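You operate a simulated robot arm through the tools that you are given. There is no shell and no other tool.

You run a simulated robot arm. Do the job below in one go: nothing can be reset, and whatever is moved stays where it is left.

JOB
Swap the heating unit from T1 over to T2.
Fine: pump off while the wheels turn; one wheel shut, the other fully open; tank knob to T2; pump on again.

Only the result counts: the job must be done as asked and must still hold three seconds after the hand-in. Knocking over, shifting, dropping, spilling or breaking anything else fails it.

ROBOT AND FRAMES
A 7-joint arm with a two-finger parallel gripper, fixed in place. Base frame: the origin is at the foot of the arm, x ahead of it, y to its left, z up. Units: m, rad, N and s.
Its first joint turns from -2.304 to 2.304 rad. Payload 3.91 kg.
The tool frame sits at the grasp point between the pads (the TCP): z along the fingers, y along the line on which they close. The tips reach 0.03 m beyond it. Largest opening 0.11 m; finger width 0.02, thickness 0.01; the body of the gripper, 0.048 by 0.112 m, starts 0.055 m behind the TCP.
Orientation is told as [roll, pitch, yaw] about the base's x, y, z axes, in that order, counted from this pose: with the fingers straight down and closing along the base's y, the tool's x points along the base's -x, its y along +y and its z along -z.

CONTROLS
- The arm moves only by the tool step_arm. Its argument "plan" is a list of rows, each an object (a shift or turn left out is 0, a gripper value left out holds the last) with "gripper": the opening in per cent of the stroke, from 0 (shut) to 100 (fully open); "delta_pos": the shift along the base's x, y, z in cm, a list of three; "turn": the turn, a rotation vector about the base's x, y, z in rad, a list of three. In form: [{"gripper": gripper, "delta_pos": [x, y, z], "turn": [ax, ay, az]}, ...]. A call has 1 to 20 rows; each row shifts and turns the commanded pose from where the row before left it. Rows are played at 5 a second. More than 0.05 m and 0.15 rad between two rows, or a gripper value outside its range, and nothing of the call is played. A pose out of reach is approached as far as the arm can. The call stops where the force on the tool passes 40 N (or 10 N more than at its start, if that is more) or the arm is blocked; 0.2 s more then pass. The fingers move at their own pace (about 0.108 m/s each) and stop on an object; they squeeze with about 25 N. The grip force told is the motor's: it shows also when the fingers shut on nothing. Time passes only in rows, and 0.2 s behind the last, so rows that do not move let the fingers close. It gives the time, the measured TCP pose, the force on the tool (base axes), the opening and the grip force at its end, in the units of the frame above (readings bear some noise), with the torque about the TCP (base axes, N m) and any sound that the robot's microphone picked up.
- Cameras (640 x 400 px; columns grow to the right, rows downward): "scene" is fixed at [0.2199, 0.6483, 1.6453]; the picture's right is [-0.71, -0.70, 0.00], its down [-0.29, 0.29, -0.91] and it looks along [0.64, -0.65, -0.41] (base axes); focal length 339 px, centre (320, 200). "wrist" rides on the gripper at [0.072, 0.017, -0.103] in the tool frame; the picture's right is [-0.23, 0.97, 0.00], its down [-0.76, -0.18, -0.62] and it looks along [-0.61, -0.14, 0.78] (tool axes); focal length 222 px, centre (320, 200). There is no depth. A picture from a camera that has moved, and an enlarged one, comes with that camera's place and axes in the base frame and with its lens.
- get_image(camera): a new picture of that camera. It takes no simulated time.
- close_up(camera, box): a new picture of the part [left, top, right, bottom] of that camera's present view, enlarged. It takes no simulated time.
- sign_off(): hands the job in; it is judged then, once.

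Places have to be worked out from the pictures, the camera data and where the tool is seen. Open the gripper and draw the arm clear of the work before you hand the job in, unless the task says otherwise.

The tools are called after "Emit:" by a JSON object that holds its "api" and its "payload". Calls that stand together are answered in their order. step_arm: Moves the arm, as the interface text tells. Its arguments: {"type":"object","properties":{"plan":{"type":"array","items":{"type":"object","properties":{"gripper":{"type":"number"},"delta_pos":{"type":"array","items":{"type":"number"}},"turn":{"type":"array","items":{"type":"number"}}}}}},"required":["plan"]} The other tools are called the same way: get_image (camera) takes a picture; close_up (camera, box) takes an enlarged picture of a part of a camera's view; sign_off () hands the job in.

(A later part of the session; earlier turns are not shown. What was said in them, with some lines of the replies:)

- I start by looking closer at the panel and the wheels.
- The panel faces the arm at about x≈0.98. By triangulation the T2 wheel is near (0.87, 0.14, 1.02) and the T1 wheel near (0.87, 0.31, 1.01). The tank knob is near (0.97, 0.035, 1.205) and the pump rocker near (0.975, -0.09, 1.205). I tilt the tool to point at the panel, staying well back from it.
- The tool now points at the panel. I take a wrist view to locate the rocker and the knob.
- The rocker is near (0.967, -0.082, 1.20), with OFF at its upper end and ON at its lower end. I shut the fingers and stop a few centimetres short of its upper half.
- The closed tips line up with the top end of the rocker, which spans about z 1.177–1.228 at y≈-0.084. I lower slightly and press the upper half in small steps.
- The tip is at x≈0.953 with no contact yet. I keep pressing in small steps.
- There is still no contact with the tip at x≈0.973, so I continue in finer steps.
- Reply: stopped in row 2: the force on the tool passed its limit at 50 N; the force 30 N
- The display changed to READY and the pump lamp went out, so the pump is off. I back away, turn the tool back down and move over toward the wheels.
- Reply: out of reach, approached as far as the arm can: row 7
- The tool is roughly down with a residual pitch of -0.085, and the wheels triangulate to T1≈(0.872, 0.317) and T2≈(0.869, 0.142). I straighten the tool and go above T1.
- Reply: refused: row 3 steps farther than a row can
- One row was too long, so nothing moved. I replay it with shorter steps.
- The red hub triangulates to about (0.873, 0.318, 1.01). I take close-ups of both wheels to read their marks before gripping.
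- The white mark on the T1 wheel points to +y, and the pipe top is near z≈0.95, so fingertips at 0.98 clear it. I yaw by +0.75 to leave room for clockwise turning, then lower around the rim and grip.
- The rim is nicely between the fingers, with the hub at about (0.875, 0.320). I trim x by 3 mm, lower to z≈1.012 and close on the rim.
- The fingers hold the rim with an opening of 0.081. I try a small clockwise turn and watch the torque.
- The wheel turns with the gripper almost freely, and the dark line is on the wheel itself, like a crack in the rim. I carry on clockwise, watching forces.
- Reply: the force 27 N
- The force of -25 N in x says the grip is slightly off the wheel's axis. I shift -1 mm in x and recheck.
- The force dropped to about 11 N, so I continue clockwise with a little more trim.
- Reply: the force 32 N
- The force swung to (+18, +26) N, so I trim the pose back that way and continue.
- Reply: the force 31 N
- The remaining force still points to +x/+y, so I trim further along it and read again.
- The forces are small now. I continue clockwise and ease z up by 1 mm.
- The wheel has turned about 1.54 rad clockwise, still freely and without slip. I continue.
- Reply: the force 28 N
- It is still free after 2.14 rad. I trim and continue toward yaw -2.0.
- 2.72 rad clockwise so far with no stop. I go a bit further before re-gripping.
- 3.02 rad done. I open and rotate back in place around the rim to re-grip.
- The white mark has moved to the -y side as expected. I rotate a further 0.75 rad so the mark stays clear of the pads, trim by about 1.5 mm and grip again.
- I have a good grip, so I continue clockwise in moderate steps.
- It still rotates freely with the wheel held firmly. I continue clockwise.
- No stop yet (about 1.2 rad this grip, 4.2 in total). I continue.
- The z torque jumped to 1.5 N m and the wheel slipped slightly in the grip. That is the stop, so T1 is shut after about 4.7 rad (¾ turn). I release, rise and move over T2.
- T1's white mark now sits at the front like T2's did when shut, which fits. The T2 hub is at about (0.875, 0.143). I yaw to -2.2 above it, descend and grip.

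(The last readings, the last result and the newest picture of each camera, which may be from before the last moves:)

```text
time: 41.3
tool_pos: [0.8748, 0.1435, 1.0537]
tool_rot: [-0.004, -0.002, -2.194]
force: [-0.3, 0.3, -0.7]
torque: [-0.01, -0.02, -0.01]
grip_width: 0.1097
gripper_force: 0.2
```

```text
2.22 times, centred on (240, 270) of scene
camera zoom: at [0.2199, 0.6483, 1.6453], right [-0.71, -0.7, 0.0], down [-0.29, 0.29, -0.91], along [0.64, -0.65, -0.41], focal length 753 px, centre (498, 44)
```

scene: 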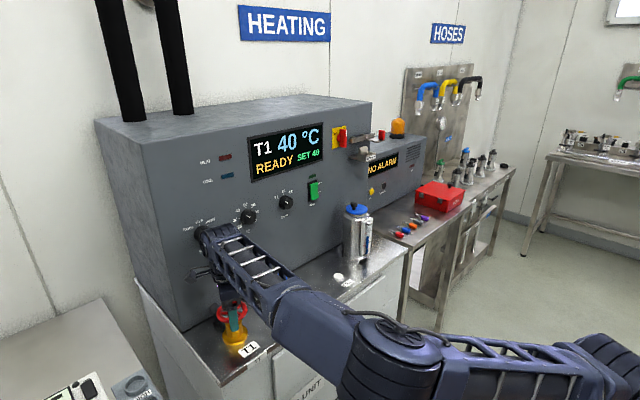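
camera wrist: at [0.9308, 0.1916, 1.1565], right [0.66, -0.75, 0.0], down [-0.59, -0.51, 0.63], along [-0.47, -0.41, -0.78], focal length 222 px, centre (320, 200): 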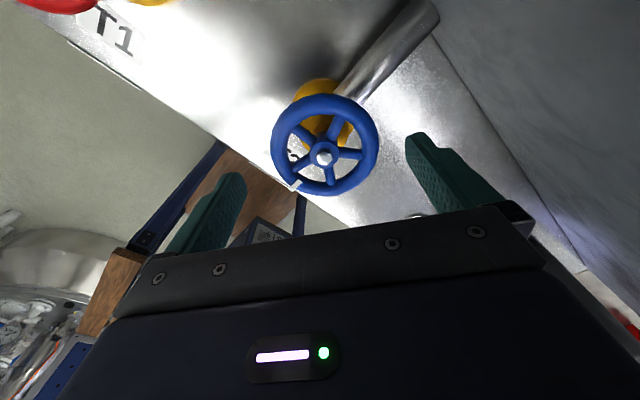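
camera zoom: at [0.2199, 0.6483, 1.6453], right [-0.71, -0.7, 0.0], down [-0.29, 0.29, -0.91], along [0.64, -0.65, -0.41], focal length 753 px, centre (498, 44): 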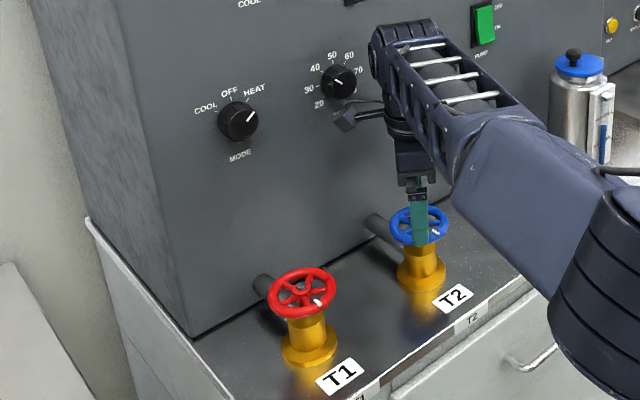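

The hub is centred to within about 2 mm, and the wrist camera will pass below the °C knob. I trim +1 mm in x, lower to z≈1.013 and grip.

Emit:
{"api": "step_arm", "payload": {"plan": [{"delta_pos": [0.1, -0.05, -1.5]}, {"delta_pos": [0, 0, -1.5]}, {"delta_pos": [0, 0, -1.1]}, {"gripper": 0}, {}, {}]}}

Emit:
{"api": "get_image", "payload": {"camera": "wrist"}}

```text
time: 42.7
tool_pos: [0.8763, 0.1409, 1.0131]
tool_rot: [0.002, -0.003, -2.197]
force: [10.8, -1.9, -9.3]
torque: [0.72, -0.57, 0.59]
grip_width: 0.0797
gripper_force: 45.4
stopped in row 6: the force on the tool passed its limit at 42 N (the readings are from after the stop); the commanded pose is now the measured one
```

```text
taken
camera wrist: at [0.9325, 0.1898, 1.1154], right [0.66, -0.75, 0.0], down [-0.59, -0.51, 0.62], along [-0.47, -0.41, -0.78], focal length 222 px, centre (320, 200)
```

wrist: 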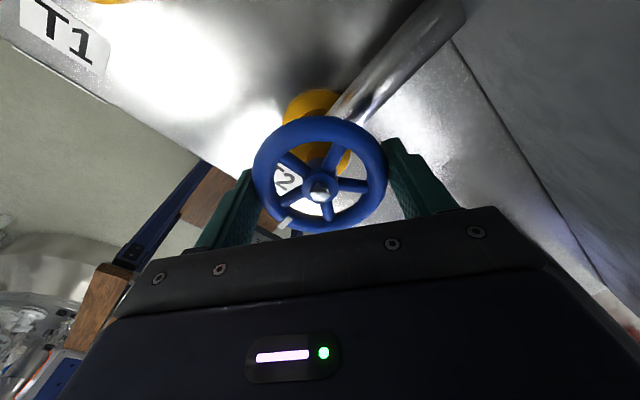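

The T2 rim is gripped (0.080) and the closing force has settled to about 14 N. I start turning counter-clockwise gently.

Emit:
{"api": "step_arm", "payload": {"plan": [{"gripper": 0, "delta_pos": [0.05, 0, 0]}, {"turn": [0, 0, 0.08]}, {"turn": [0, 0, 0.08]}, {"turn": [0, 0, 0.08]}, {}]}}

Emit:
{"api": "close_up", "payload": {"camera": "wrist", "box": [200, 70, 440, 250]}}

```text
time: 43.9
tool_pos: [0.8763, 0.1419, 1.0133]
tool_rot: [-0.004, -0.003, -1.954]
force: [0.0, -8.3, -23.0]
torque: [-0.57, 0.08, 0.0]
grip_width: 0.0796
gripper_force: 44.5
```

```text
2.22 times, centred on (320, 160) of wrist
camera zoom: at [0.9193, 0.2019, 1.1153], right [0.82, -0.58, 0.0], down [-0.45, -0.64, 0.63], along [-0.36, -0.51, -0.78], focal length 494 px, centre (320, 289)
```

zoom: 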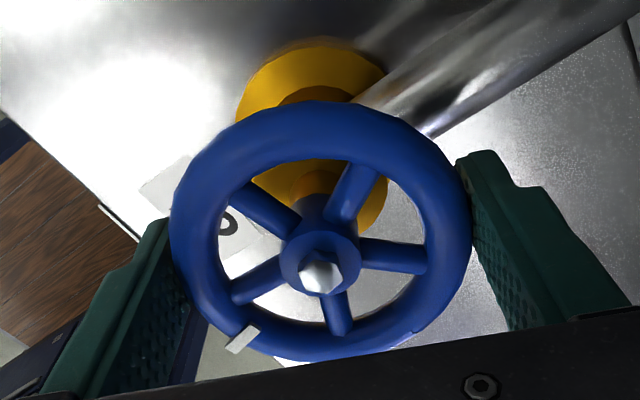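

The wheel follows counter-clockwise with no slip and no resistance. I continue, trimming z.

Emit:
{"api": "step_arm", "payload": {"plan": [{"turn": [0, 0, 0.12], "delta_pos": [0, -0.05, -0.15]}, {"turn": [0, 0, 0.12]}, {"turn": [0, 0, 0.12]}, {"turn": [0, 0, 0.12]}, {"turn": [0, 0, 0.12]}, {}]}}

```text
time: 45.3
tool_pos: [0.8762, 0.1404, 1.0126]
tool_rot: [0.002, 0.002, -1.352]
force: [6.7, 2.5, 11.6]
torque: [0.21, 0.89, 0.03]
grip_width: 0.0799
gripper_force: 45.4
```

Still free with small forces, so I continue.

Emit:
{"api": "step_arm", "payload": {"plan": [{"turn": [0, 0, 0.12], "delta_pos": [0.05, 0, 0.05]}, {"turn": [0, 0, 0.12]}, {"turn": [0, 0, 0.12]}, {"turn": [0, 0, 0.12]}, {"turn": [0, 0, 0.12]}, {}]}}

Emit:
{"api": "close_up", "payload": {"camera": "wrist", "box": [200, 70, 440, 250]}}

```text
time: 46.7
tool_pos: [0.8754, 0.1406, 1.0121]
tool_rot: [-0.001, 0.0, -0.752]
force: [-37.0, 3.4, -7.8]
torque: [-0.01, 0.92, 0.01]
grip_width: 0.0797
gripper_force: 45.0
```

```text
2.22 times, centred on (320, 160) of wrist
camera zoom: at [0.8341, 0.2026, 1.1155], right [0.83, 0.56, 0.0], down [0.44, -0.65, 0.62], along [0.34, -0.52, -0.78], focal length 494 px, centre (320, 289)
```

zoom: 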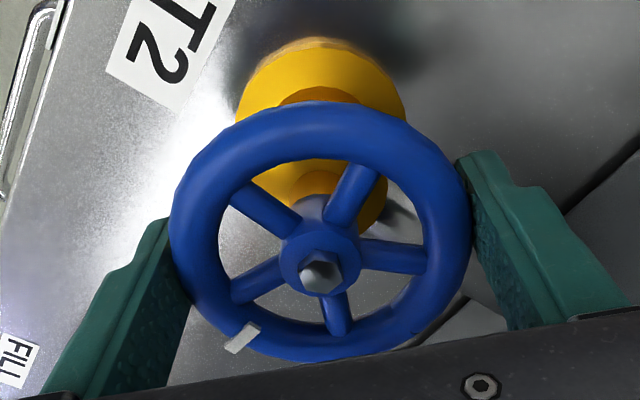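

The x force has grown to -37 N, so I trim -2 mm in x before going on.

Emit:
{"api": "step_arm", "payload": {"plan": [{"delta_pos": [-0.1, 0, 0]}, {"delta_pos": [-0.1, 0, 0]}, {}]}}

```text
time: 47.5
tool_pos: [0.8751, 0.1413, 1.0125]
tool_rot: [0.003, -0.001, -0.754]
force: [-10.6, 7.0, -15.4]
torque: [0.46, 0.04, 0.0]
grip_width: 0.0795
gripper_force: 44.6
```

Down to about 11 N, so I keep turning.

Emit:
{"api": "step_arm", "payload": {"plan": [{"turn": [0, 0, 0.12], "delta_pos": [-0.05, 0, -0.05]}, {"turn": [0, 0, 0.12]}, {"turn": [0, 0, 0.12]}, {"turn": [0, 0, 0.12]}, {"turn": [0, 0, 0.12]}, {}]}}

```text
time: 48.9
tool_pos: [0.8757, 0.1397, 1.013]
tool_rot: [-0.001, -0.004, -0.154]
force: [16.8, 4.3, 11.2]
torque: [0.26, -0.46, 0.02]
grip_width: 0.0796
gripper_force: 45.1
```

Forces stay modest, and the wheel is at about 2.04 rad of counter-clockwise turn. I continue.

Emit:
{"api": "step_arm", "payload": {"plan": [{"turn": [0, 0, 0.12], "delta_pos": [0.1, 0, 0.05]}, {"turn": [0, 0, 0.12]}, {"turn": [0, 0, 0.12]}, {"turn": [0, 0, 0.12]}, {"turn": [0, 0, 0.12]}, {}]}}

```text
time: 50.3
tool_pos: [0.8749, 0.1391, 1.0127]
tool_rot: [0.001, 0.0, 0.448]
force: [-2.7, -16.0, 8.9]
torque: [-0.46, 0.27, -0.02]
grip_width: 0.0797
gripper_force: 45.7
```

I continue to yaw≈1.05.

Emit:
{"api": "step_arm", "payload": {"plan": [{"turn": [0, 0, 0.12], "delta_pos": [0, -0.1, 0.05]}, {"turn": [0, 0, 0.12]}, {"turn": [0, 0, 0.12]}, {"turn": [0, 0, 0.12]}, {"turn": [0, 0, 0.12]}, {}]}}

Emit:
{"api": "get_image", "payload": {"camera": "wrist"}}

Emit:
{"api": "get_image", "payload": {"camera": "scene"}}

```text
time: 51.7
tool_pos: [0.8747, 0.1389, 1.0134]
tool_rot: [0.001, -0.002, 1.046]
force: [-0.7, -17.0, -19.2]
torque: [-0.13, 0.25, 0.03]
grip_width: 0.0799
gripper_force: 45.2
```

```text
taken
camera wrist: at [0.8247, 0.0848, 1.1156], right [-0.73, 0.68, 0.0], down [0.54, 0.57, 0.62], along [0.43, 0.46, -0.78], focal length 222 px, centre (320, 200)
```

wrist: 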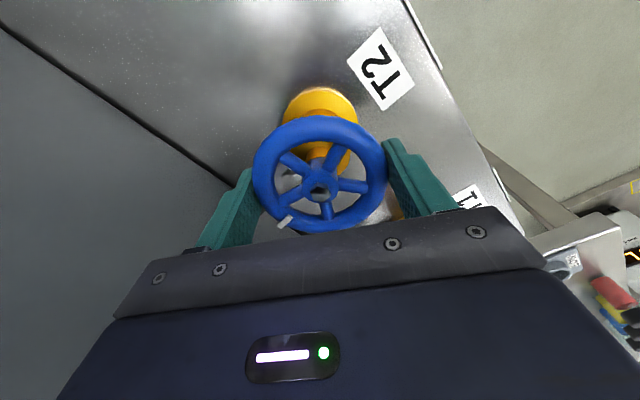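

```text
taken
```

scene: 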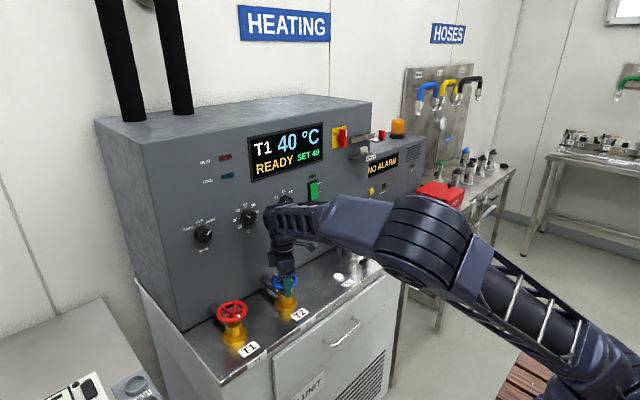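

3.24 rad done with no stop yet. I open, rotate back 1.65 rad around the rim and re-grip.

Emit:
{"api": "step_arm", "payload": {"plan": [{"gripper": 100}, {}, {}, {"turn": [0, 0, -0.15]}, {"turn": [0, 0, -0.15]}, {"turn": [0, 0, -0.15]}, {"turn": [0, 0, -0.15]}, {"turn": [0, 0, -0.15]}, {"turn": [0, 0, -0.15]}, {"turn": [0, 0, -0.15]}, {"turn": [0, 0, -0.15]}, {"turn": [0, 0, -0.15]}, {"turn": [0, 0, -0.15]}, {"turn": [0, 0, -0.15]}, {}]}}

Emit:
{"api": "get_image", "payload": {"camera": "wrist"}}

```text
time: 54.9
tool_pos: [0.8748, 0.1405, 1.0124]
tool_rot: [0.001, -0.002, -0.604]
force: [-0.9, -0.6, -0.2]
torque: [0.0, 0.0, 0.04]
grip_width: 0.1101
gripper_force: 0.1
```

```text
taken
camera wrist: at [0.8253, 0.1948, 1.1157], right [0.74, 0.67, 0.0], down [0.53, -0.58, 0.62], along [0.42, -0.46, -0.78], focal length 222 px, centre (320, 200)
```

wrist: 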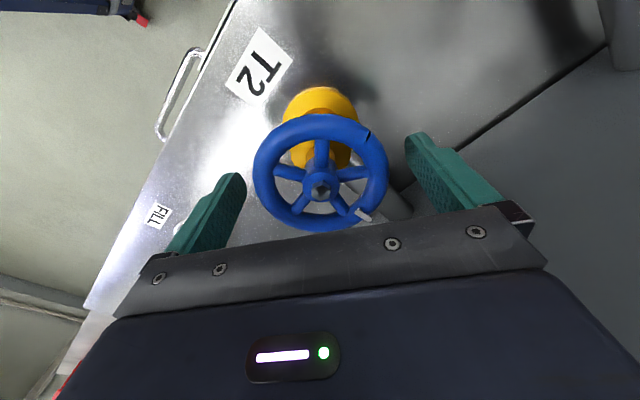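

The mark is clear of the pads. I grip and continue counter-clockwise to the stop.

Emit:
{"api": "step_arm", "payload": {"plan": [{"gripper": 0}, {}, {}, {}]}}

Emit:
{"api": "step_arm", "payload": {"plan": [{"gripper": 0, "turn": [0, 0, 0.1]}, {"turn": [0, 0, 0.12]}, {"turn": [0, 0, 0.12]}, {"turn": [0, 0, 0.12]}, {"turn": [0, 0, 0.12]}, {}]}}

```text
time: 55.9
tool_pos: [0.8761, 0.14, 1.0135]
tool_rot: [0.001, -0.001, -0.603]
force: [7.4, 7.1, 0.1]
torque: [0.1, -0.26, -0.03]
grip_width: 0.0803
gripper_force: 44.4
```

```text
time: 57.3
tool_pos: [0.875, 0.1397, 1.0124]
tool_rot: [0.0, -0.003, -0.022]
force: [27.9, 8.9, 6.2]
torque: [-0.41, -0.96, 0.02]
grip_width: 0.0803
gripper_force: 44.9
```

The x force is at +28 N, so I trim +1.5 mm and keep turning.

Emit:
{"api": "step_arm", "payload": {"plan": [{"delta_pos": [0.15, 0.05, 0]}, {"turn": [0, 0, 0.12]}, {"turn": [0, 0, 0.12]}, {"turn": [0, 0, 0.12]}, {"turn": [0, 0, 0.12]}, {}]}}

Emit:
{"api": "close_up", "payload": {"camera": "wrist", "box": [200, 70, 440, 250]}}

```text
time: 58.7
tool_pos: [0.8757, 0.1399, 1.0124]
tool_rot: [-0.001, 0.0, 0.46]
force: [-12.4, -1.9, 6.6]
torque: [-0.58, 0.91, 0.04]
grip_width: 0.0804
gripper_force: 44.8
```

```text
2.22 times, centred on (320, 160) of wrist
camera zoom: at [0.8032, 0.1228, 1.1156], right [-0.23, 0.97, 0.0], down [0.76, 0.18, 0.62], along [0.61, 0.14, -0.78], focal length 494 px, centre (320, 289)
```

zoom: 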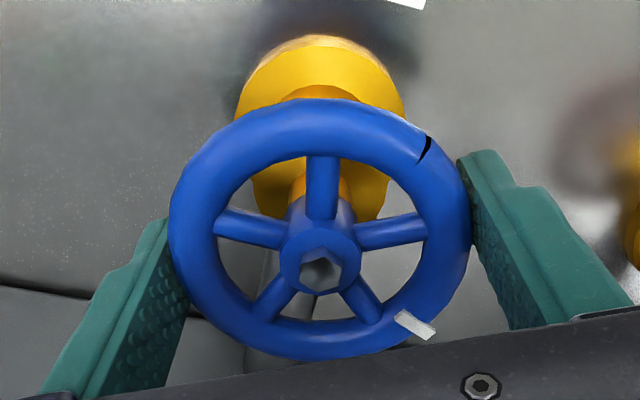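

About 4.3 rad total, so the stop should be roughly 0.4 rad further. I continue in smaller steps.

Emit:
{"api": "step_arm", "payload": {"plan": [{"turn": [0, 0, 0.1], "delta_pos": [-0.05, 0, 0]}, {"turn": [0, 0, 0.1]}, {"turn": [0, 0, 0.1]}, {}]}}

Emit:
{"api": "step_arm", "payload": {"plan": [{"turn": [0, 0, 0.06]}, {"turn": [0, 0, 0.06]}, {}]}}

Emit:
{"api": "close_up", "payload": {"camera": "wrist", "box": [200, 70, 440, 250]}}

```text
time: 59.7
tool_pos: [0.8756, 0.1395, 1.0129]
tool_rot: [0.0, -0.001, 0.76]
force: [-14.8, -8.7, -3.1]
torque: [-0.21, -0.36, 0.02]
grip_width: 0.0803
gripper_force: 45.3
```

```text
time: 60.5
tool_pos: [0.8763, 0.1398, 1.0129]
tool_rot: [-0.001, -0.002, 0.879]
force: [-12.6, -8.5, -12.9]
torque: [-0.84, -0.45, -0.01]
grip_width: 0.0805
gripper_force: 44.7
```

```text
2.22 times, centred on (320, 160) of wrist
camera zoom: at [0.8164, 0.0946, 1.1155], right [-0.6, 0.8, 0.0], down [0.62, 0.47, 0.62], along [0.5, 0.38, -0.78], focal length 494 px, centre (320, 289)
```

zoom: 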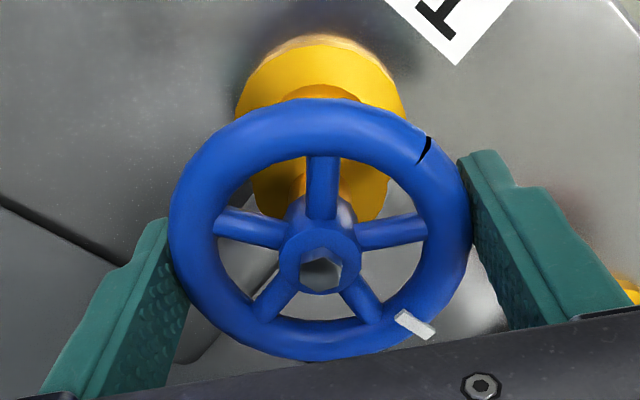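

4.72 rad and still no stop felt, so I go on in small steps watching the z torque.

Emit:
{"api": "step_arm", "payload": {"plan": [{"turn": [0, 0, 0.06], "delta_pos": [-0.05, -0.05, -0.05]}, {"turn": [0, 0, 0.06]}, {"turn": [0, 0, 0.06]}, {}]}}

Emit:
{"api": "step_arm", "payload": {"plan": [{"turn": [0, 0, 0.06]}, {"turn": [0, 0, 0.06]}, {"turn": [0, 0, 0.06]}, {}]}}

Emit:
{"api": "close_up", "payload": {"camera": "wrist", "box": [200, 70, 440, 250]}}

```text
time: 61.5
tool_pos: [0.8764, 0.1392, 1.0132]
tool_rot: [-0.001, -0.002, 1.059]
force: [-2.0, 6.6, 9.0]
torque: [0.32, 0.09, -2.14]
grip_width: 0.0798
gripper_force: 45.0
```

```text
time: 62.5
tool_pos: [0.8769, 0.1379, 1.0116]
tool_rot: [-0.001, 0.0, 1.239]
force: [2.6, -3.5, -8.3]
torque: [-0.33, -0.69, -1.27]
grip_width: 0.0808
gripper_force: 45.1
```

```text
2.22 times, centred on (320, 160) of wrist
camera zoom: at [0.8358, 0.0755, 1.1147], right [-0.85, 0.53, 0.0], down [0.42, 0.66, 0.62], along [0.33, 0.53, -0.78], focal length 494 px, centre (320, 289)
```

zoom: 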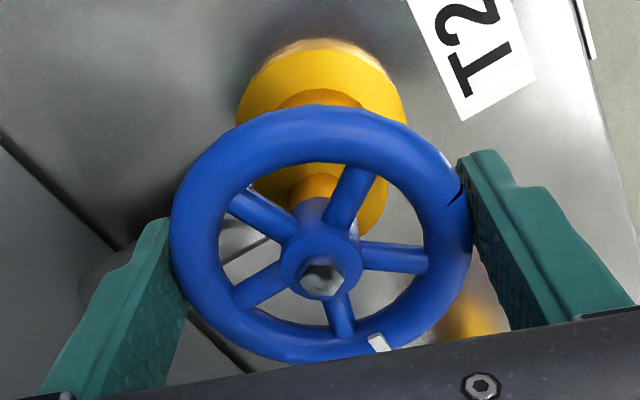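

The z torque reached -2.1 N m and the rim slipped in the grip, so T2 is at its open stop. I release, rise, pull back and unwind the yaw.

Emit:
{"api": "step_arm", "payload": {"plan": [{"gripper": 100}, {}, {}, {"delta_pos": [0, 0, 3]}, {"delta_pos": [0, 0, 4]}, {"delta_pos": [-2, 0, 4]}, {"delta_pos": [-3, 0, 3], "turn": [0, 0, -0.15]}, {"delta_pos": [-3, 0, 3], "turn": [0, 0, -0.15]}, {"delta_pos": [-3, -1, 2], "turn": [0, 0, -0.15]}, {"delta_pos": [-3, -1, 1], "turn": [0, 0, -0.15]}, {"delta_pos": [0, -2, 0], "turn": [0, 0, -0.15]}, {"delta_pos": [0, -2, 0], "turn": [0, 0, -0.15]}, {"delta_pos": [0, -2, 0], "turn": [0, 0, -0.15]}, {"delta_pos": [0, -2, 0], "turn": [0, 0, -0.15]}, {"turn": [0, 0, -0.04]}, {}]}}

Emit:
{"api": "close_up", "payload": {"camera": "scene", "box": [150, 180, 330, 360]}}

Emit:
{"api": "get_image", "payload": {"camera": "scene"}}

```text
time: 65.9
tool_pos: [0.7362, 0.0387, 1.2119]
tool_rot: [0.0, -0.001, -0.002]
force: [-0.4, 0.1, 1.1]
torque: [-0.01, -0.03, -0.03]
grip_width: 0.1098
gripper_force: 0.1
```

```text
2.22 times, centred on (240, 270) of scene
camera zoom: at [0.2199, 0.6483, 1.6453], right [-0.71, -0.7, 0.0], down [-0.29, 0.29, -0.91], along [0.64, -0.65, -0.41], focal length 753 px, centre (498, 44)
```

zoom: 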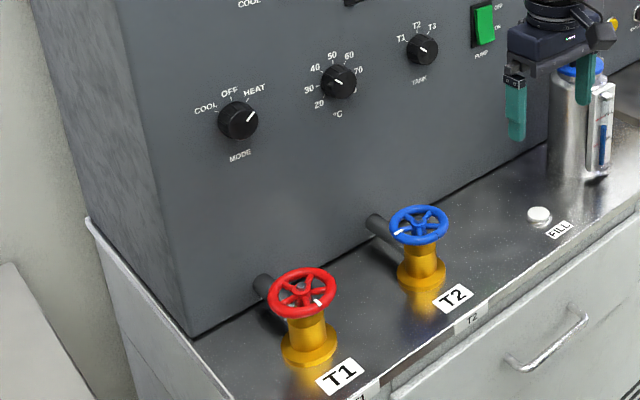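

```text
taken
```

scene: 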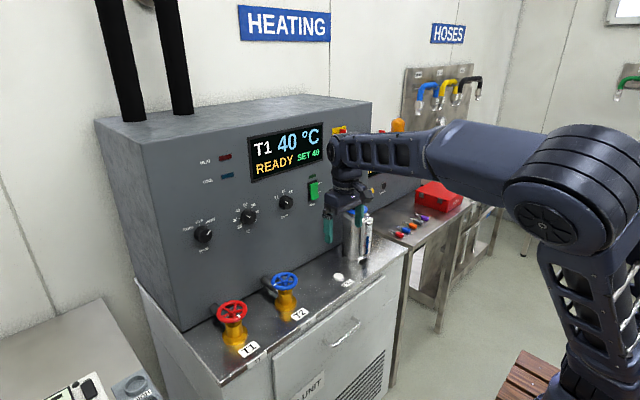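

The marks are now swapped: T2's mark is at +y (open) and T1's is at the front (shut). I tilt the tool forward again for the tank knob.

Emit:
{"api": "step_arm", "payload": {"plan": [{"turn": [0, -0.15, 0]}, {"turn": [0, -0.15, 0]}, {"turn": [0, -0.15, 0]}, {"turn": [0, -0.15, 0]}, {"turn": [0, -0.15, 0]}, {"turn": [0, -0.15, 0]}, {"turn": [0, -0.15, 0]}, {"turn": [0, -0.15, 0]}, {"turn": [0, -0.15, 0]}, {"turn": [0, -0.15, 0]}, {"turn": [0, -0.0708, 0]}, {}]}}

Emit:
{"api": "get_image", "payload": {"camera": "wrist"}}

Emit:
{"api": "close_up", "payload": {"camera": "scene", "box": [220, 160, 340, 240]}}

```text
time: 68.5
tool_pos: [0.7351, 0.0402, 1.2128]
tool_rot: [2.621, -1.568, -2.621]
force: [0.0, 0.3, -0.1]
torque: [0.03, 0.01, 0.02]
grip_width: 0.11
gripper_force: 0.1
```

```text
taken
camera wrist: at [0.6323, 0.0565, 1.1393], right [0.0, 0.97, 0.23], down [-0.62, -0.18, 0.76], along [0.78, -0.14, 0.61], focal length 222 px, centre (320, 200)
```

wrist: 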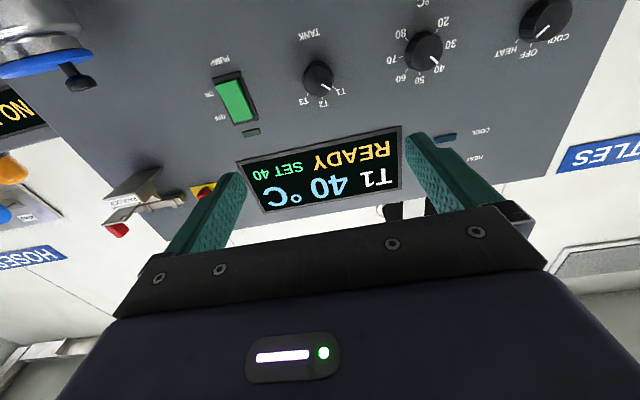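

```text
5.00 times, centred on (280, 200) of scene
camera zoom: at [0.2199, 0.6483, 1.6453], right [-0.71, -0.7, 0.0], down [-0.29, 0.29, -0.91], along [0.64, -0.65, -0.41], focal length 1695 px, centre (520, 200)
```

zoom: 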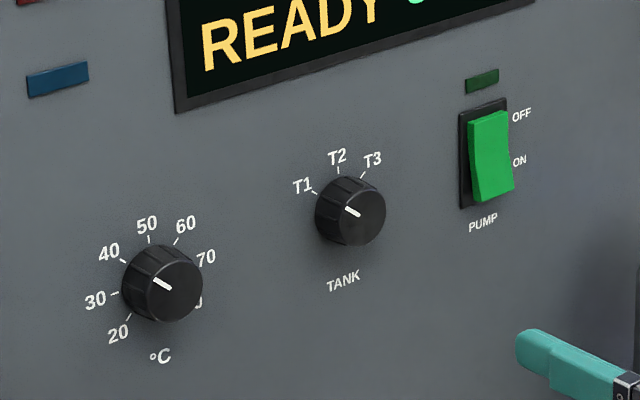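

The tank knob's front is at about (0.953, 0.043, 1.203) with a diameter of about 4 cm. I approach to about 3 cm short of it and look again.

Emit:
{"api": "step_arm", "payload": {"plan": [{"delta_pos": [4, 0.2, -0.9]}, {"delta_pos": [4, 0, 0]}, {"delta_pos": [4, 0, 0]}, {"delta_pos": [3.4, 0, 0]}, {}]}}

Emit:
{"api": "get_image", "payload": {"camera": "wrist"}}

Emit:
{"api": "close_up", "payload": {"camera": "scene", "box": [220, 160, 340, 240]}}

```text
time: 69.7
tool_pos: [0.8914, 0.0409, 1.2029]
tool_rot: [1.995, -1.569, -1.996]
force: [0.3, 0.0, -0.7]
torque: [-0.01, 0.02, 0.01]
grip_width: 0.1099
gripper_force: 0.1
```

```text
taken
camera wrist: at [0.7876, 0.0577, 1.1301], right [0.0, 0.97, 0.23], down [-0.62, -0.18, 0.76], along [0.78, -0.14, 0.61], focal length 222 px, centre (320, 200)
```

wrist: 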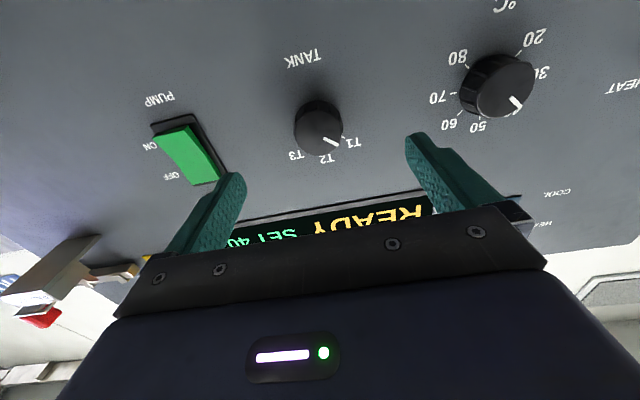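

```text
5.00 times, centred on (280, 200) of scene
camera zoom: at [0.2199, 0.6483, 1.6453], right [-0.71, -0.7, 0.0], down [-0.29, 0.29, -0.91], along [0.64, -0.65, -0.41], focal length 1695 px, centre (520, 200)
```

zoom: 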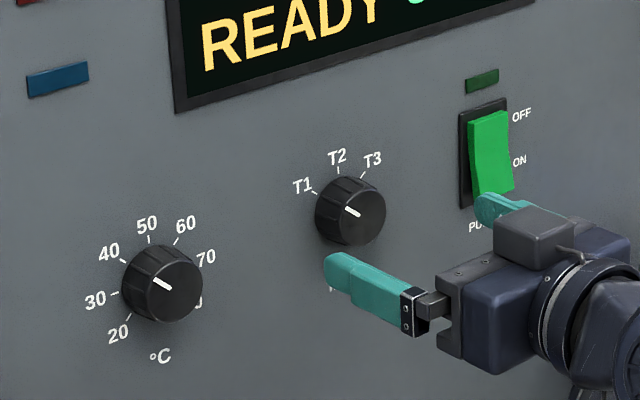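

I enlarge the wrist view of the tank knob to get its centre and tick angles.

Emit:
{"api": "close_up", "payload": {"camera": "wrist", "box": [240, 70, 400, 180]}}

```text
3.64 times, centred on (320, 125) of wrist
camera zoom: at [0.7876, 0.0577, 1.1301], right [0.0, 0.97, 0.23], down [-0.62, -0.18, 0.76], along [0.78, -0.14, 0.61], focal length 808 px, centre (320, 473)
```

zoom: 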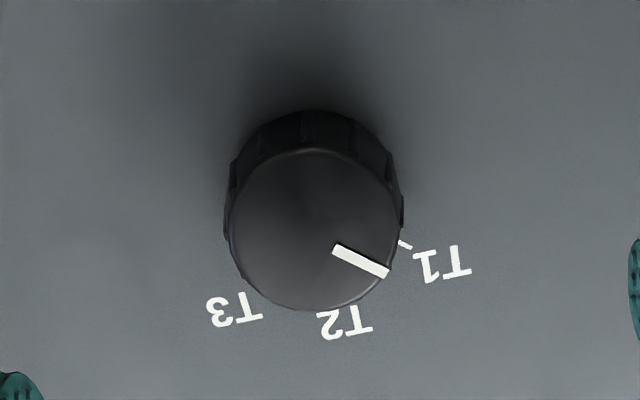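

The knob face is at about x≈0.963–0.968, y≈0.0405, z≈1.201, closely in line with the tool. I lower 2 mm, advance so the open fingers begin to straddle the knob, then check again.

Emit:
{"api": "step_arm", "payload": {"plan": [{"delta_pos": [1, 0, -0.2]}, {"delta_pos": [1.5, 0, 0]}, {"delta_pos": [1, 0, 0]}, {}]}}

Emit:
{"api": "get_image", "payload": {"camera": "wrist"}}

Emit:
{"api": "close_up", "payload": {"camera": "scene", "box": [220, 160, 340, 240]}}

```text
time: 70.7
tool_pos: [0.9246, 0.0405, 1.2007]
tool_rot: [1.698, -1.569, -1.698]
force: [-0.5, -0.1, -0.3]
torque: [0.0, 0.04, 0.0]
grip_width: 0.1101
gripper_force: 0.1
```

```text
taken
camera wrist: at [0.8212, 0.0582, 1.1277], right [0.0, 0.97, 0.23], down [-0.62, -0.18, 0.76], along [0.78, -0.14, 0.61], focal length 222 px, centre (320, 200)
```

wrist: 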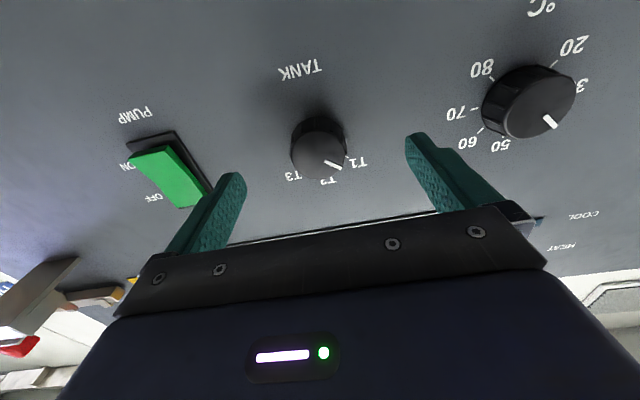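

```text
5.00 times, centred on (280, 200) of scene
camera zoom: at [0.2199, 0.6483, 1.6453], right [-0.71, -0.7, 0.0], down [-0.29, 0.29, -0.91], along [0.64, -0.65, -0.41], focal length 1695 px, centre (520, 200)
```

zoom: 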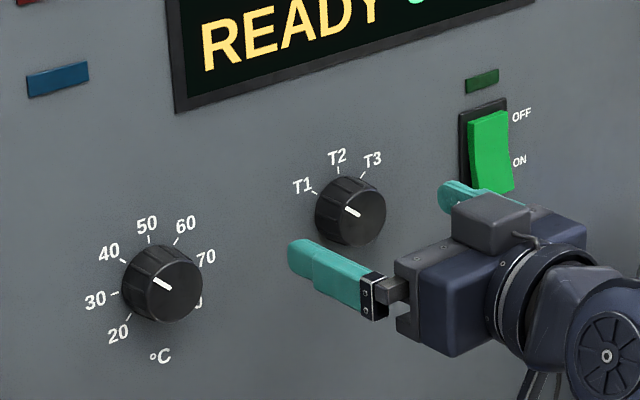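

I enlarge the wrist view to refine the knob height.

Emit:
{"api": "close_up", "payload": {"camera": "wrist", "box": [240, 95, 400, 205]}}

```text
3.64 times, centred on (320, 150) of wrist
camera zoom: at [0.8212, 0.0582, 1.1277], right [0.0, 0.97, 0.23], down [-0.62, -0.18, 0.76], along [0.78, -0.14, 0.61], focal length 808 px, centre (320, 382)
```

zoom: 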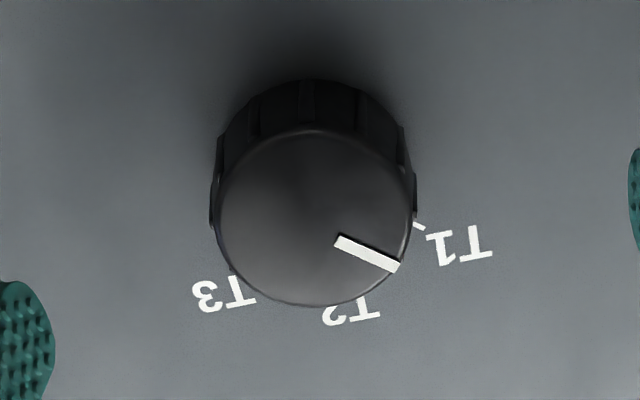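

The knob face centre comes to about (0.965, 0.040, 1.200) with a diameter of 0.040. I advance 2 cm in small steps so the pads straddle it.

Emit:
{"api": "step_arm", "payload": {"plan": [{"delta_pos": [0.5, -0.05, -0.1]}, {"delta_pos": [0.5, 0, 0]}, {"delta_pos": [0.5, 0, 0]}, {"delta_pos": [0.5, 0, 0]}, {}]}}

Emit:
{"api": "close_up", "payload": {"camera": "wrist", "box": [200, 95, 440, 245]}}

Emit:
{"api": "close_up", "payload": {"camera": "scene", "box": [220, 160, 340, 240]}}

```text
time: 71.9
tool_pos: [0.9446, 0.041, 1.2003]
tool_rot: [1.981, -1.568, -1.981]
force: [0.4, -0.6, 0.1]
torque: [0.03, -0.01, -0.01]
grip_width: 0.1098
gripper_force: 0.2
```

```text
2.67 times, centred on (320, 170) of wrist
camera zoom: at [0.8418, 0.0577, 1.1274], right [0.0, 0.97, 0.23], down [-0.62, -0.18, 0.76], along [0.78, -0.14, 0.61], focal length 592 px, centre (320, 280)
```

zoom: 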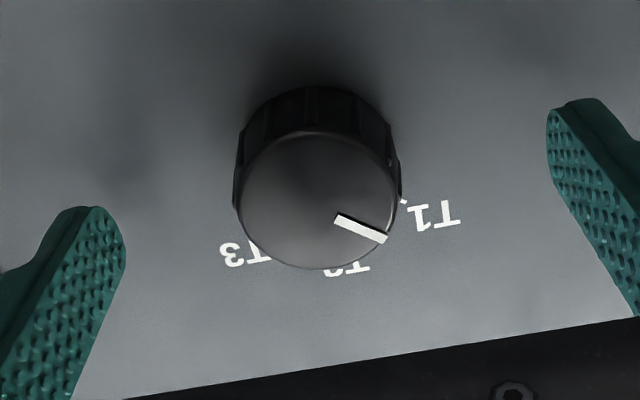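

```text
5.00 times, centred on (280, 200) of scene
camera zoom: at [0.2199, 0.6483, 1.6453], right [-0.71, -0.7, 0.0], down [-0.29, 0.29, -0.91], along [0.64, -0.65, -0.41], focal length 1695 px, centre (520, 200)
```

zoom: 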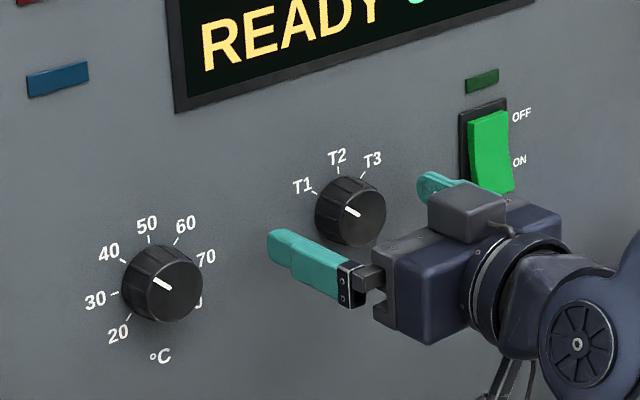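

The fingers straddle the knob, whose face is at about x≈0.968, and the tips are at 0.9746. I advance 0.8 cm more for a deeper hold, then close.

Emit:
{"api": "step_arm", "payload": {"plan": [{"delta_pos": [0.3, 0, 0.1]}, {"delta_pos": [0.3, 0, 0]}, {"delta_pos": [0.2, 0, 0]}, {}]}}

Emit:
{"api": "step_arm", "payload": {"plan": [{"gripper": 0}, {}, {}, {}]}}

Emit:
{"api": "close_up", "payload": {"camera": "wrist", "box": [200, 95, 440, 245]}}

Emit:
{"api": "close_up", "payload": {"camera": "scene", "box": [220, 160, 340, 240]}}

```text
time: 72.9
tool_pos: [0.9531, 0.042, 1.2023]
tool_rot: [1.863, -1.568, -1.862]
force: [0.5, -0.4, -0.2]
torque: [-0.02, -0.03, 0.02]
grip_width: 0.1098
gripper_force: 0.1
```

```text
time: 73.9
tool_pos: [0.9528, 0.0401, 1.2022]
tool_rot: [1.919, -1.568, -1.92]
force: [-2.0, -10.2, -0.2]
torque: [-0.01, 0.01, -0.41]
grip_width: 0.0411
gripper_force: 45.0
```

```text
2.67 times, centred on (320, 170) of wrist
camera zoom: at [0.8496, 0.0572, 1.1289], right [0.0, 0.97, 0.23], down [-0.62, -0.18, 0.76], along [0.78, -0.14, 0.61], focal length 592 px, centre (320, 280)
```

zoom: 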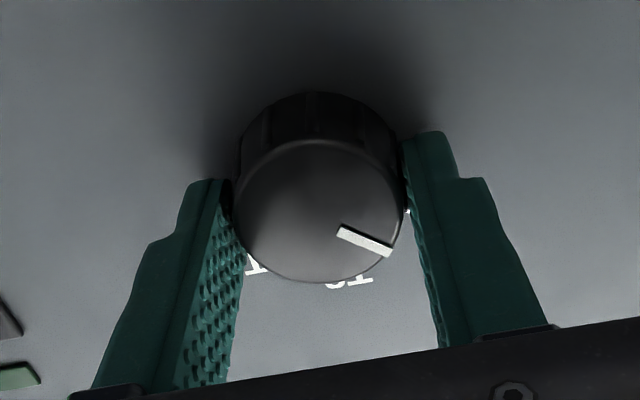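

```text
5.00 times, centred on (280, 200) of scene
camera zoom: at [0.2199, 0.6483, 1.6453], right [-0.71, -0.7, 0.0], down [-0.29, 0.29, -0.91], along [0.64, -0.65, -0.41], focal length 1695 px, centre (520, 200)
```

zoom: 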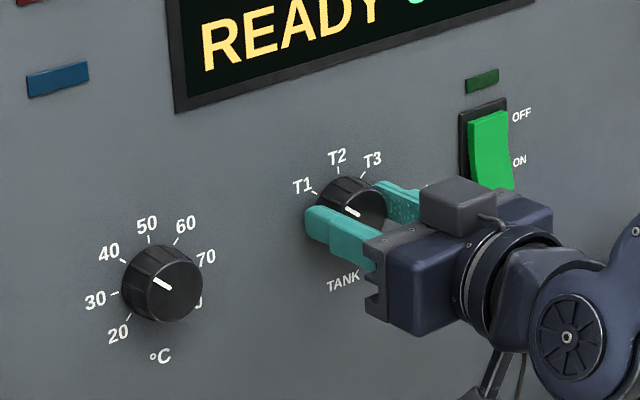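

The knob is held (0.041). Its pointer is about 50° from vertical toward T1 and T2 is straight up, so I turn positively about x, first half-way.

Emit:
{"api": "step_arm", "payload": {"plan": [{"turn": [0.1, 0, 0]}, {"turn": [0.1, 0, 0]}, {"turn": [0.1, 0, 0]}, {"turn": [0.1, 0, 0]}, {}]}}

Emit:
{"api": "close_up", "payload": {"camera": "wrist", "box": [200, 95, 440, 245]}}

Emit:
{"api": "close_up", "payload": {"camera": "scene", "box": [220, 120, 340, 240]}}

```text
time: 75.1
tool_pos: [0.9529, 0.0391, 1.2018]
tool_rot: [1.574, -1.168, -1.574]
force: [4.9, -24.1, 0.0]
torque: [-0.06, -0.14, -0.97]
grip_width: 0.0409
gripper_force: 45.2
```

```text
2.67 times, centred on (320, 170) of wrist
camera zoom: at [0.8496, 0.0836, 1.1412], right [0.0, 0.81, 0.59], down [-0.62, -0.46, 0.63], along [0.78, -0.37, 0.5], focal length 592 px, centre (320, 280)
```

zoom: 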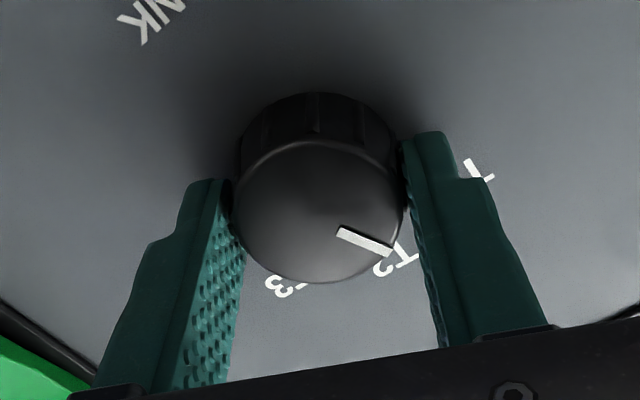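

```text
3.33 times, centred on (280, 180) of scene
camera zoom: at [0.2199, 0.6483, 1.6453], right [-0.71, -0.7, 0.0], down [-0.29, 0.29, -0.91], along [0.64, -0.65, -0.41], focal length 1130 px, centre (453, 267)
```

zoom: 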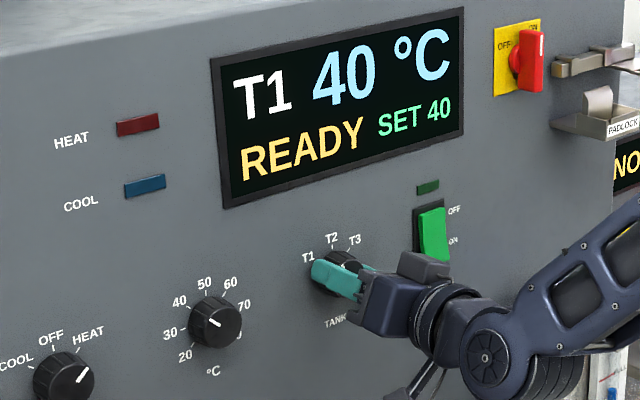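

The knob follows without slipping. I trim y for the -24 N side load and continue, then check the display.

Emit:
{"api": "step_arm", "payload": {"plan": [{"delta_pos": [0, -0.1, 0]}, {"turn": [0.1, 0, 0]}, {"turn": [0.1, 0, 0]}, {"turn": [0.1, 0, 0]}, {"turn": [0.1, 0, 0]}, {}]}}

Emit:
{"api": "close_up", "payload": {"camera": "wrist", "box": [200, 95, 440, 245]}}

Emit:
{"api": "close_up", "payload": {"camera": "scene", "box": [220, 120, 340, 240]}}

```text
time: 76.5
tool_pos: [0.9522, 0.0394, 1.2015]
tool_rot: [1.572, -0.767, -1.572]
force: [19.0, -21.6, 5.1]
torque: [-0.04, -0.06, -0.55]
grip_width: 0.0411
gripper_force: 44.7
```

```text
2.67 times, centred on (320, 170) of wrist
camera zoom: at [0.8495, 0.1027, 1.1626], right [0.0, 0.51, 0.86], down [-0.62, -0.67, 0.4], along [0.78, -0.54, 0.32], focal length 592 px, centre (320, 280)
```

zoom: 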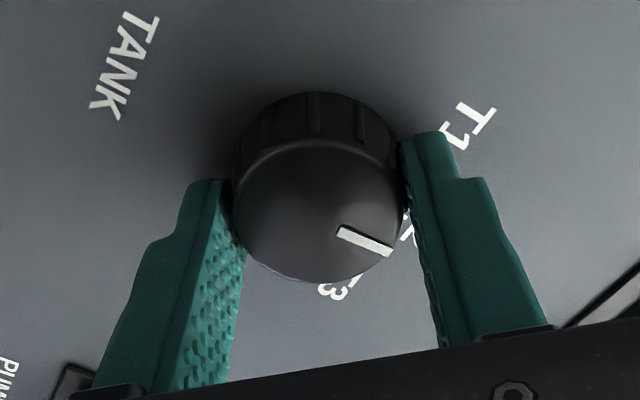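

```text
3.33 times, centred on (280, 180) of scene
camera zoom: at [0.2199, 0.6483, 1.6453], right [-0.71, -0.7, 0.0], down [-0.29, 0.29, -0.91], along [0.64, -0.65, -0.41], focal length 1130 px, centre (453, 267)
```

zoom: 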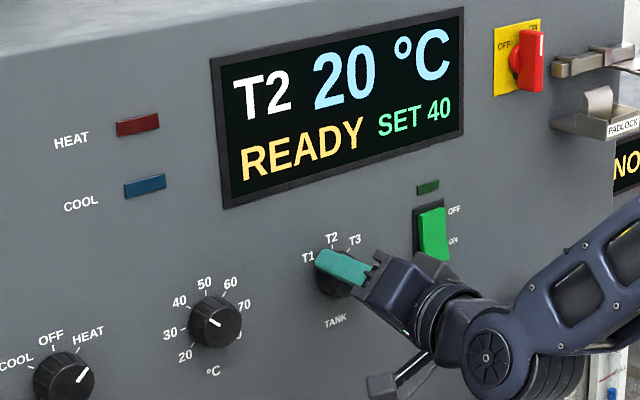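

The display now reads T2 20 °C. I add the last 0.07 rad to centre the pointer, then open.

Emit:
{"api": "step_arm", "payload": {"plan": [{"turn": [0.07, 0, 0]}, {}, {"gripper": 60}, {}, {}]}}

Emit:
{"api": "close_up", "payload": {"camera": "wrist", "box": [200, 95, 440, 245]}}

Emit:
{"api": "close_up", "payload": {"camera": "scene", "box": [220, 120, 340, 240]}}

```text
time: 77.7
tool_pos: [0.9532, 0.0397, 1.2007]
tool_rot: [1.571, -0.702, -1.573]
force: [-1.0, 0.3, -0.2]
torque: [0.0, 0.01, -0.02]
grip_width: 0.0657
gripper_force: 0.0
```

```text
2.67 times, centred on (320, 170) of wrist
camera zoom: at [0.8487, 0.1064, 1.1671], right [0.0, 0.45, 0.89], down [-0.62, -0.7, 0.35], along [0.78, -0.56, 0.28], focal length 592 px, centre (320, 280)
```

zoom: 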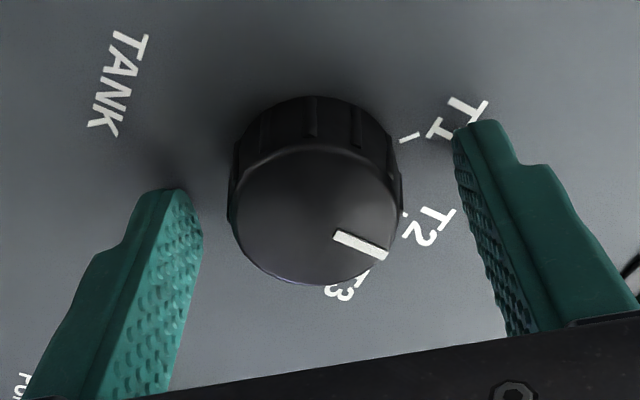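

```text
3.33 times, centred on (280, 180) of scene
camera zoom: at [0.2199, 0.6483, 1.6453], right [-0.71, -0.7, 0.0], down [-0.29, 0.29, -0.91], along [0.64, -0.65, -0.41], focal length 1130 px, centre (453, 267)
```

zoom: 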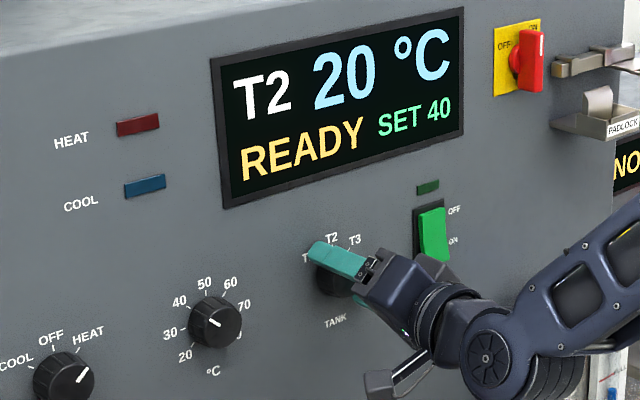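

The pointer lines up with the T2 tick as it did with T1 before. I back off, undo the roll, shut the fingers and line up with the rocker's lower half at z≈1.186.

Emit:
{"api": "step_arm", "payload": {"plan": [{"gripper": 100}, {"delta_pos": [-2, 0, 0]}, {"delta_pos": [-4, 0, 0]}, {"delta_pos": [-2, 0, 0], "turn": [-0.15, 0, 0]}, {"turn": [-0.15, 0, 0], "gripper": 0}, {"delta_pos": [0, -2, 0], "turn": [-0.15, 0, 0]}, {"delta_pos": [0, -3, 0], "turn": [-0.15, 0, 0]}, {"delta_pos": [0, -3, 0], "turn": [-0.15, 0, 0]}, {"delta_pos": [0, -3, 0], "turn": [-0.12, 0, 0]}, {"delta_pos": [0, -1.3, -1.4]}, {"delta_pos": [3, 0, 0]}, {}]}}

Emit:
{"api": "get_image", "payload": {"camera": "wrist"}}

Emit:
{"api": "close_up", "payload": {"camera": "scene", "box": [220, 120, 380, 240]}}

```text
time: 80.3
tool_pos: [0.9029, -0.0839, 1.1877]
tool_rot: [1.831, -1.57, -1.828]
force: [-0.8, -0.5, 0.6]
torque: [0.04, 0.01, 0.01]
grip_width: 0.0
gripper_force: 24.9
```

```text
taken
camera wrist: at [0.799, -0.0666, 1.1143], right [0.0, 0.97, 0.23], down [-0.62, -0.18, 0.76], along [0.78, -0.14, 0.61], focal length 222 px, centre (320, 200)
```

wrist: 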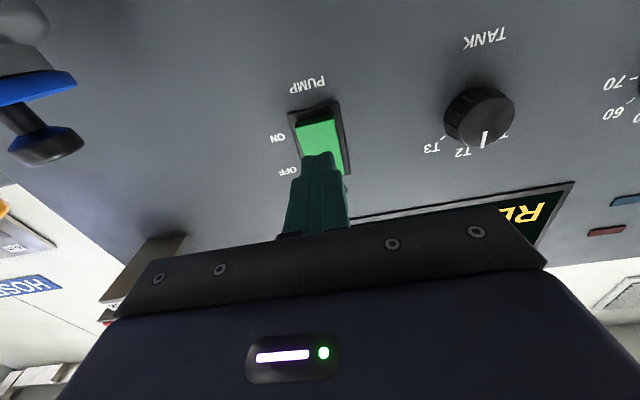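

```text
3.33 times, centred on (300, 180) of scene
camera zoom: at [0.2199, 0.6483, 1.6453], right [-0.71, -0.7, 0.0], down [-0.29, 0.29, -0.91], along [0.64, -0.65, -0.41], focal length 1130 px, centre (387, 267)
```

zoom: 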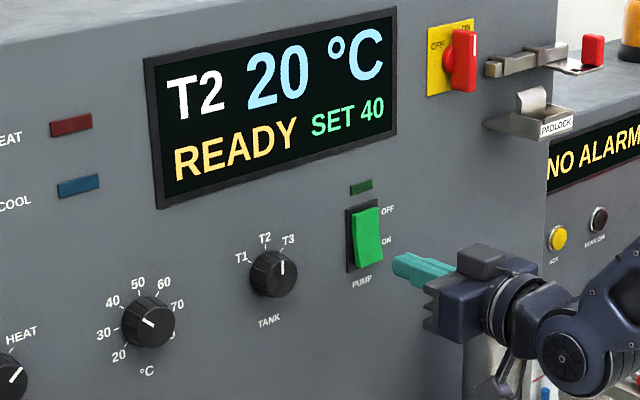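

The rocker is dead ahead. Before pressing I check the tank pointer more closely.

Emit:
{"api": "close_up", "payload": {"camera": "wrist", "box": [410, 70, 550, 170]}}

Emit:
{"api": "close_up", "payload": {"camera": "scene", "box": [255, 165, 325, 225]}}

```text
4.00 times, centred on (480, 120) of wrist
camera zoom: at [0.799, -0.0666, 1.1143], right [0.0, 0.97, 0.23], down [-0.62, -0.18, 0.76], along [0.78, -0.14, 0.61], focal length 888 px, centre (-320, 520)
```

zoom: 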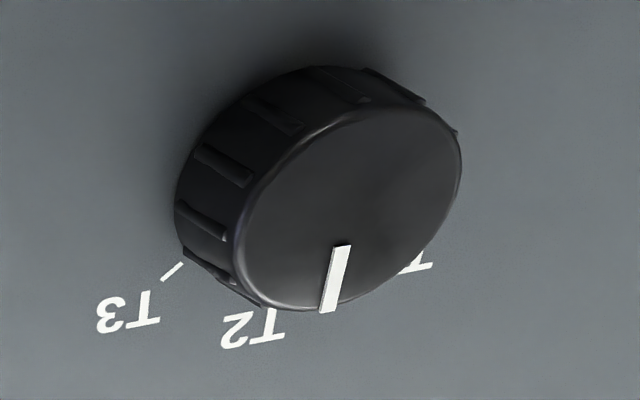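

```text
6.67 times, centred on (290, 195) of scene
camera zoom: at [0.2199, 0.6483, 1.6453], right [-0.71, -0.7, 0.0], down [-0.29, 0.29, -0.91], along [0.64, -0.65, -0.41], focal length 2260 px, centre (520, 233)
```

zoom: 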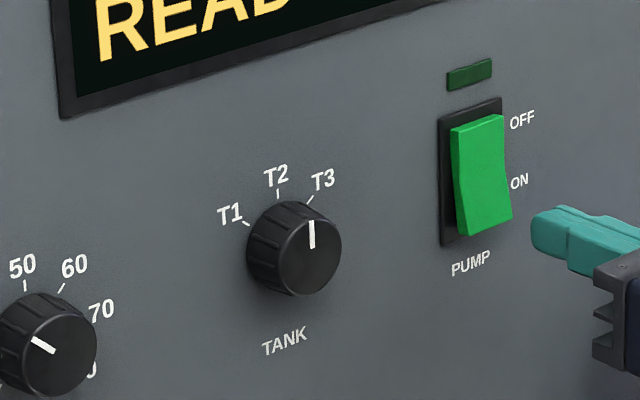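

The pointer is upright on T2, within a couple of degrees. Now I press the lower half of the rocker.

Emit:
{"api": "step_arm", "payload": {"plan": [{"delta_pos": [1.5, 0, -0.1]}, {"delta_pos": [1.5, 0, 0]}, {"delta_pos": [0.5, 0, 0]}, {"delta_pos": [0.3, 0, 0]}, {"delta_pos": [0.3, 0, 0]}, {"delta_pos": [0.3, 0, 0]}, {"delta_pos": [0.3, 0, 0]}, {"delta_pos": [0.3, 0, 0]}]}}

Emit:
{"api": "close_up", "payload": {"camera": "scene", "box": [220, 120, 380, 240]}}

```text
time: 81.8
tool_pos: [0.9427, -0.0833, 1.1849]
tool_rot: [0.721, -1.569, -0.72]
force: [-26.3, -0.5, 6.8]
torque: [-0.05, -0.49, 0.0]
grip_width: 0.0
gripper_force: 24.6
stopped in row 7: the force on the tool passed its limit at 51 N (the readings are from after the stop); the commanded pose is now the measured one
```

```text
3.33 times, centred on (300, 180) of scene
camera zoom: at [0.2199, 0.6483, 1.6453], right [-0.71, -0.7, 0.0], down [-0.29, 0.29, -0.91], along [0.64, -0.65, -0.41], focal length 1130 px, centre (387, 267)
```

zoom: 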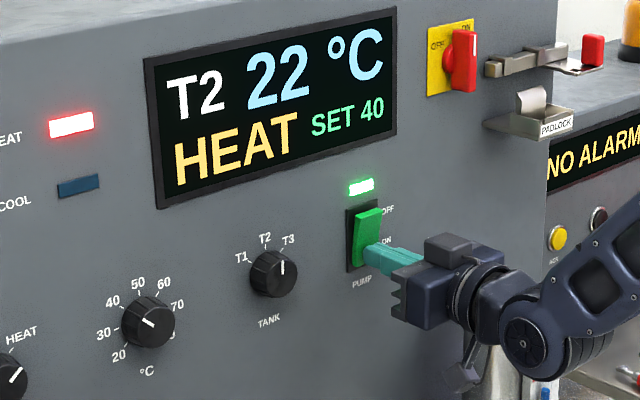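

The pump lamp is lit and the display shows T2 with HEAT running, so the pump is on again. I draw straight back, open the gripper and wait a moment to see it holds.

Emit:
{"api": "step_arm", "payload": {"plan": [{"delta_pos": [-2, 0, 0]}, {"delta_pos": [-4, 0, 0]}, {"delta_pos": [-4, 0, 0]}, {"delta_pos": [-4, 0, 1]}, {"delta_pos": [-4, 0, 2]}, {"gripper": 100, "delta_pos": [-3, 0, 2]}, {}, {}, {}, {}, {}, {}, {}, {}, {}, {}]}}

Emit:
{"api": "get_image", "payload": {"camera": "scene"}}

Emit:
{"api": "close_up", "payload": {"camera": "scene", "box": [170, 110, 350, 340]}}

Emit:
{"api": "close_up", "payload": {"camera": "scene", "box": [200, 260, 310, 340]}}

```text
time: 85.2
tool_pos: [0.7366, -0.0843, 1.2351]
tool_rot: [0.436, -1.569, -0.437]
force: [0.3, 0.5, 0.4]
torque: [0.03, 0.03, -0.03]
grip_width: 0.1097
gripper_force: 0.1
```

```text
taken
```

scene: 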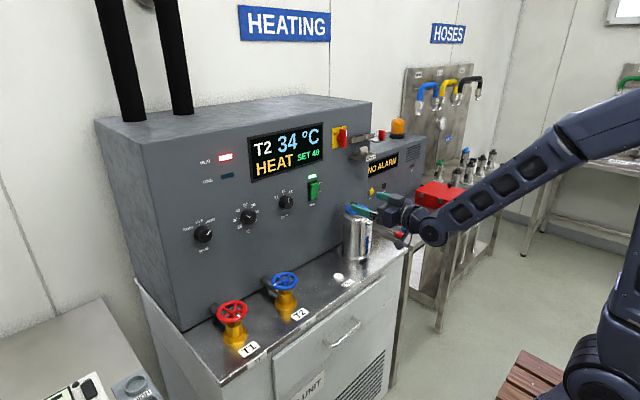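

```text
1.74 times, centred on (260, 225) of scene
camera zoom: at [0.2199, 0.6483, 1.6453], right [-0.71, -0.7, 0.0], down [-0.29, 0.29, -0.91], along [0.64, -0.65, -0.41], focal length 590 px, centre (424, 156)
```

zoom: 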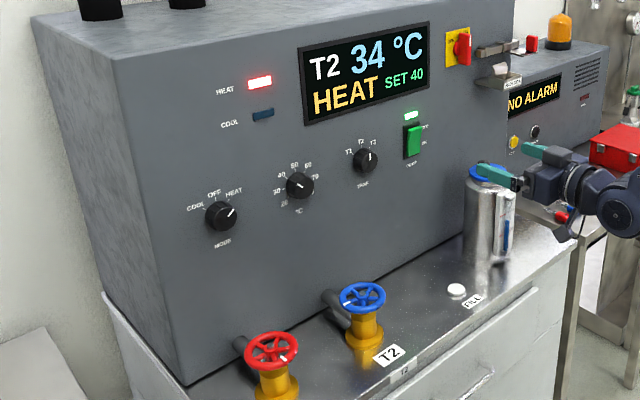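

```text
5.00 times, centred on (255, 300) of scene
camera zoom: at [0.2199, 0.6483, 1.6453], right [-0.71, -0.7, 0.0], down [-0.29, 0.29, -0.91], along [0.64, -0.65, -0.41], focal length 1695 px, centre (645, -300)
```

zoom: 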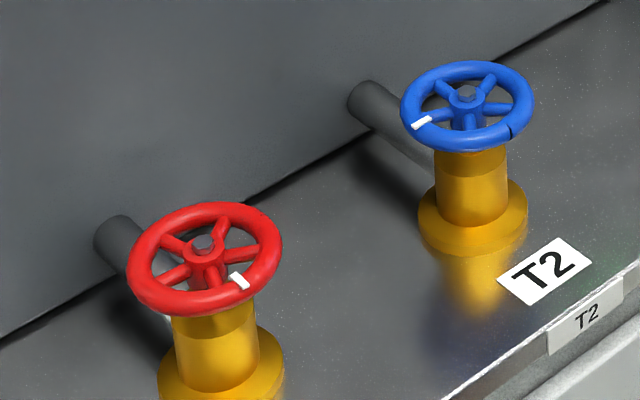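

T2 is at 34 °C and heating with the pump lamp lit. T1's wheel is at its shut stop, T2's at its open stop, and the knob is on T2. The canister, the other knobs and the main switch look untouched and the arm is clear with the gripper open, so I hand in.

Emit:
{"api": "sign_off", "payload": {}}

```text
The job is handed in.
```

The heating unit is switched over from T1 to T2 and has been handed in. At the last look it was in HEAT at 34 °C with the set point at 40, and the alarm panel read NO ALARM.

- **Pump:** switched off before either wheel moved and switched back on at the end. Its lamp is lit.
- **T1 wheel:** turned clockwise about ¾ turn to its stop, so it is shut.
- **T2 wheel:** turned counter-clockwise about ¾ turn to its stop, so it is fully open.
- **Tank knob:** pointing at T2, and the display reads T2.

I took each stop from the resistance in the wheel. The white marks agree: T1's is now where T2's was when shut, and T2's is where T1's was when open.

In the last pictures the other knobs, the main switch and the canister look as they did at the start. The arm is drawn back with the gripper open.
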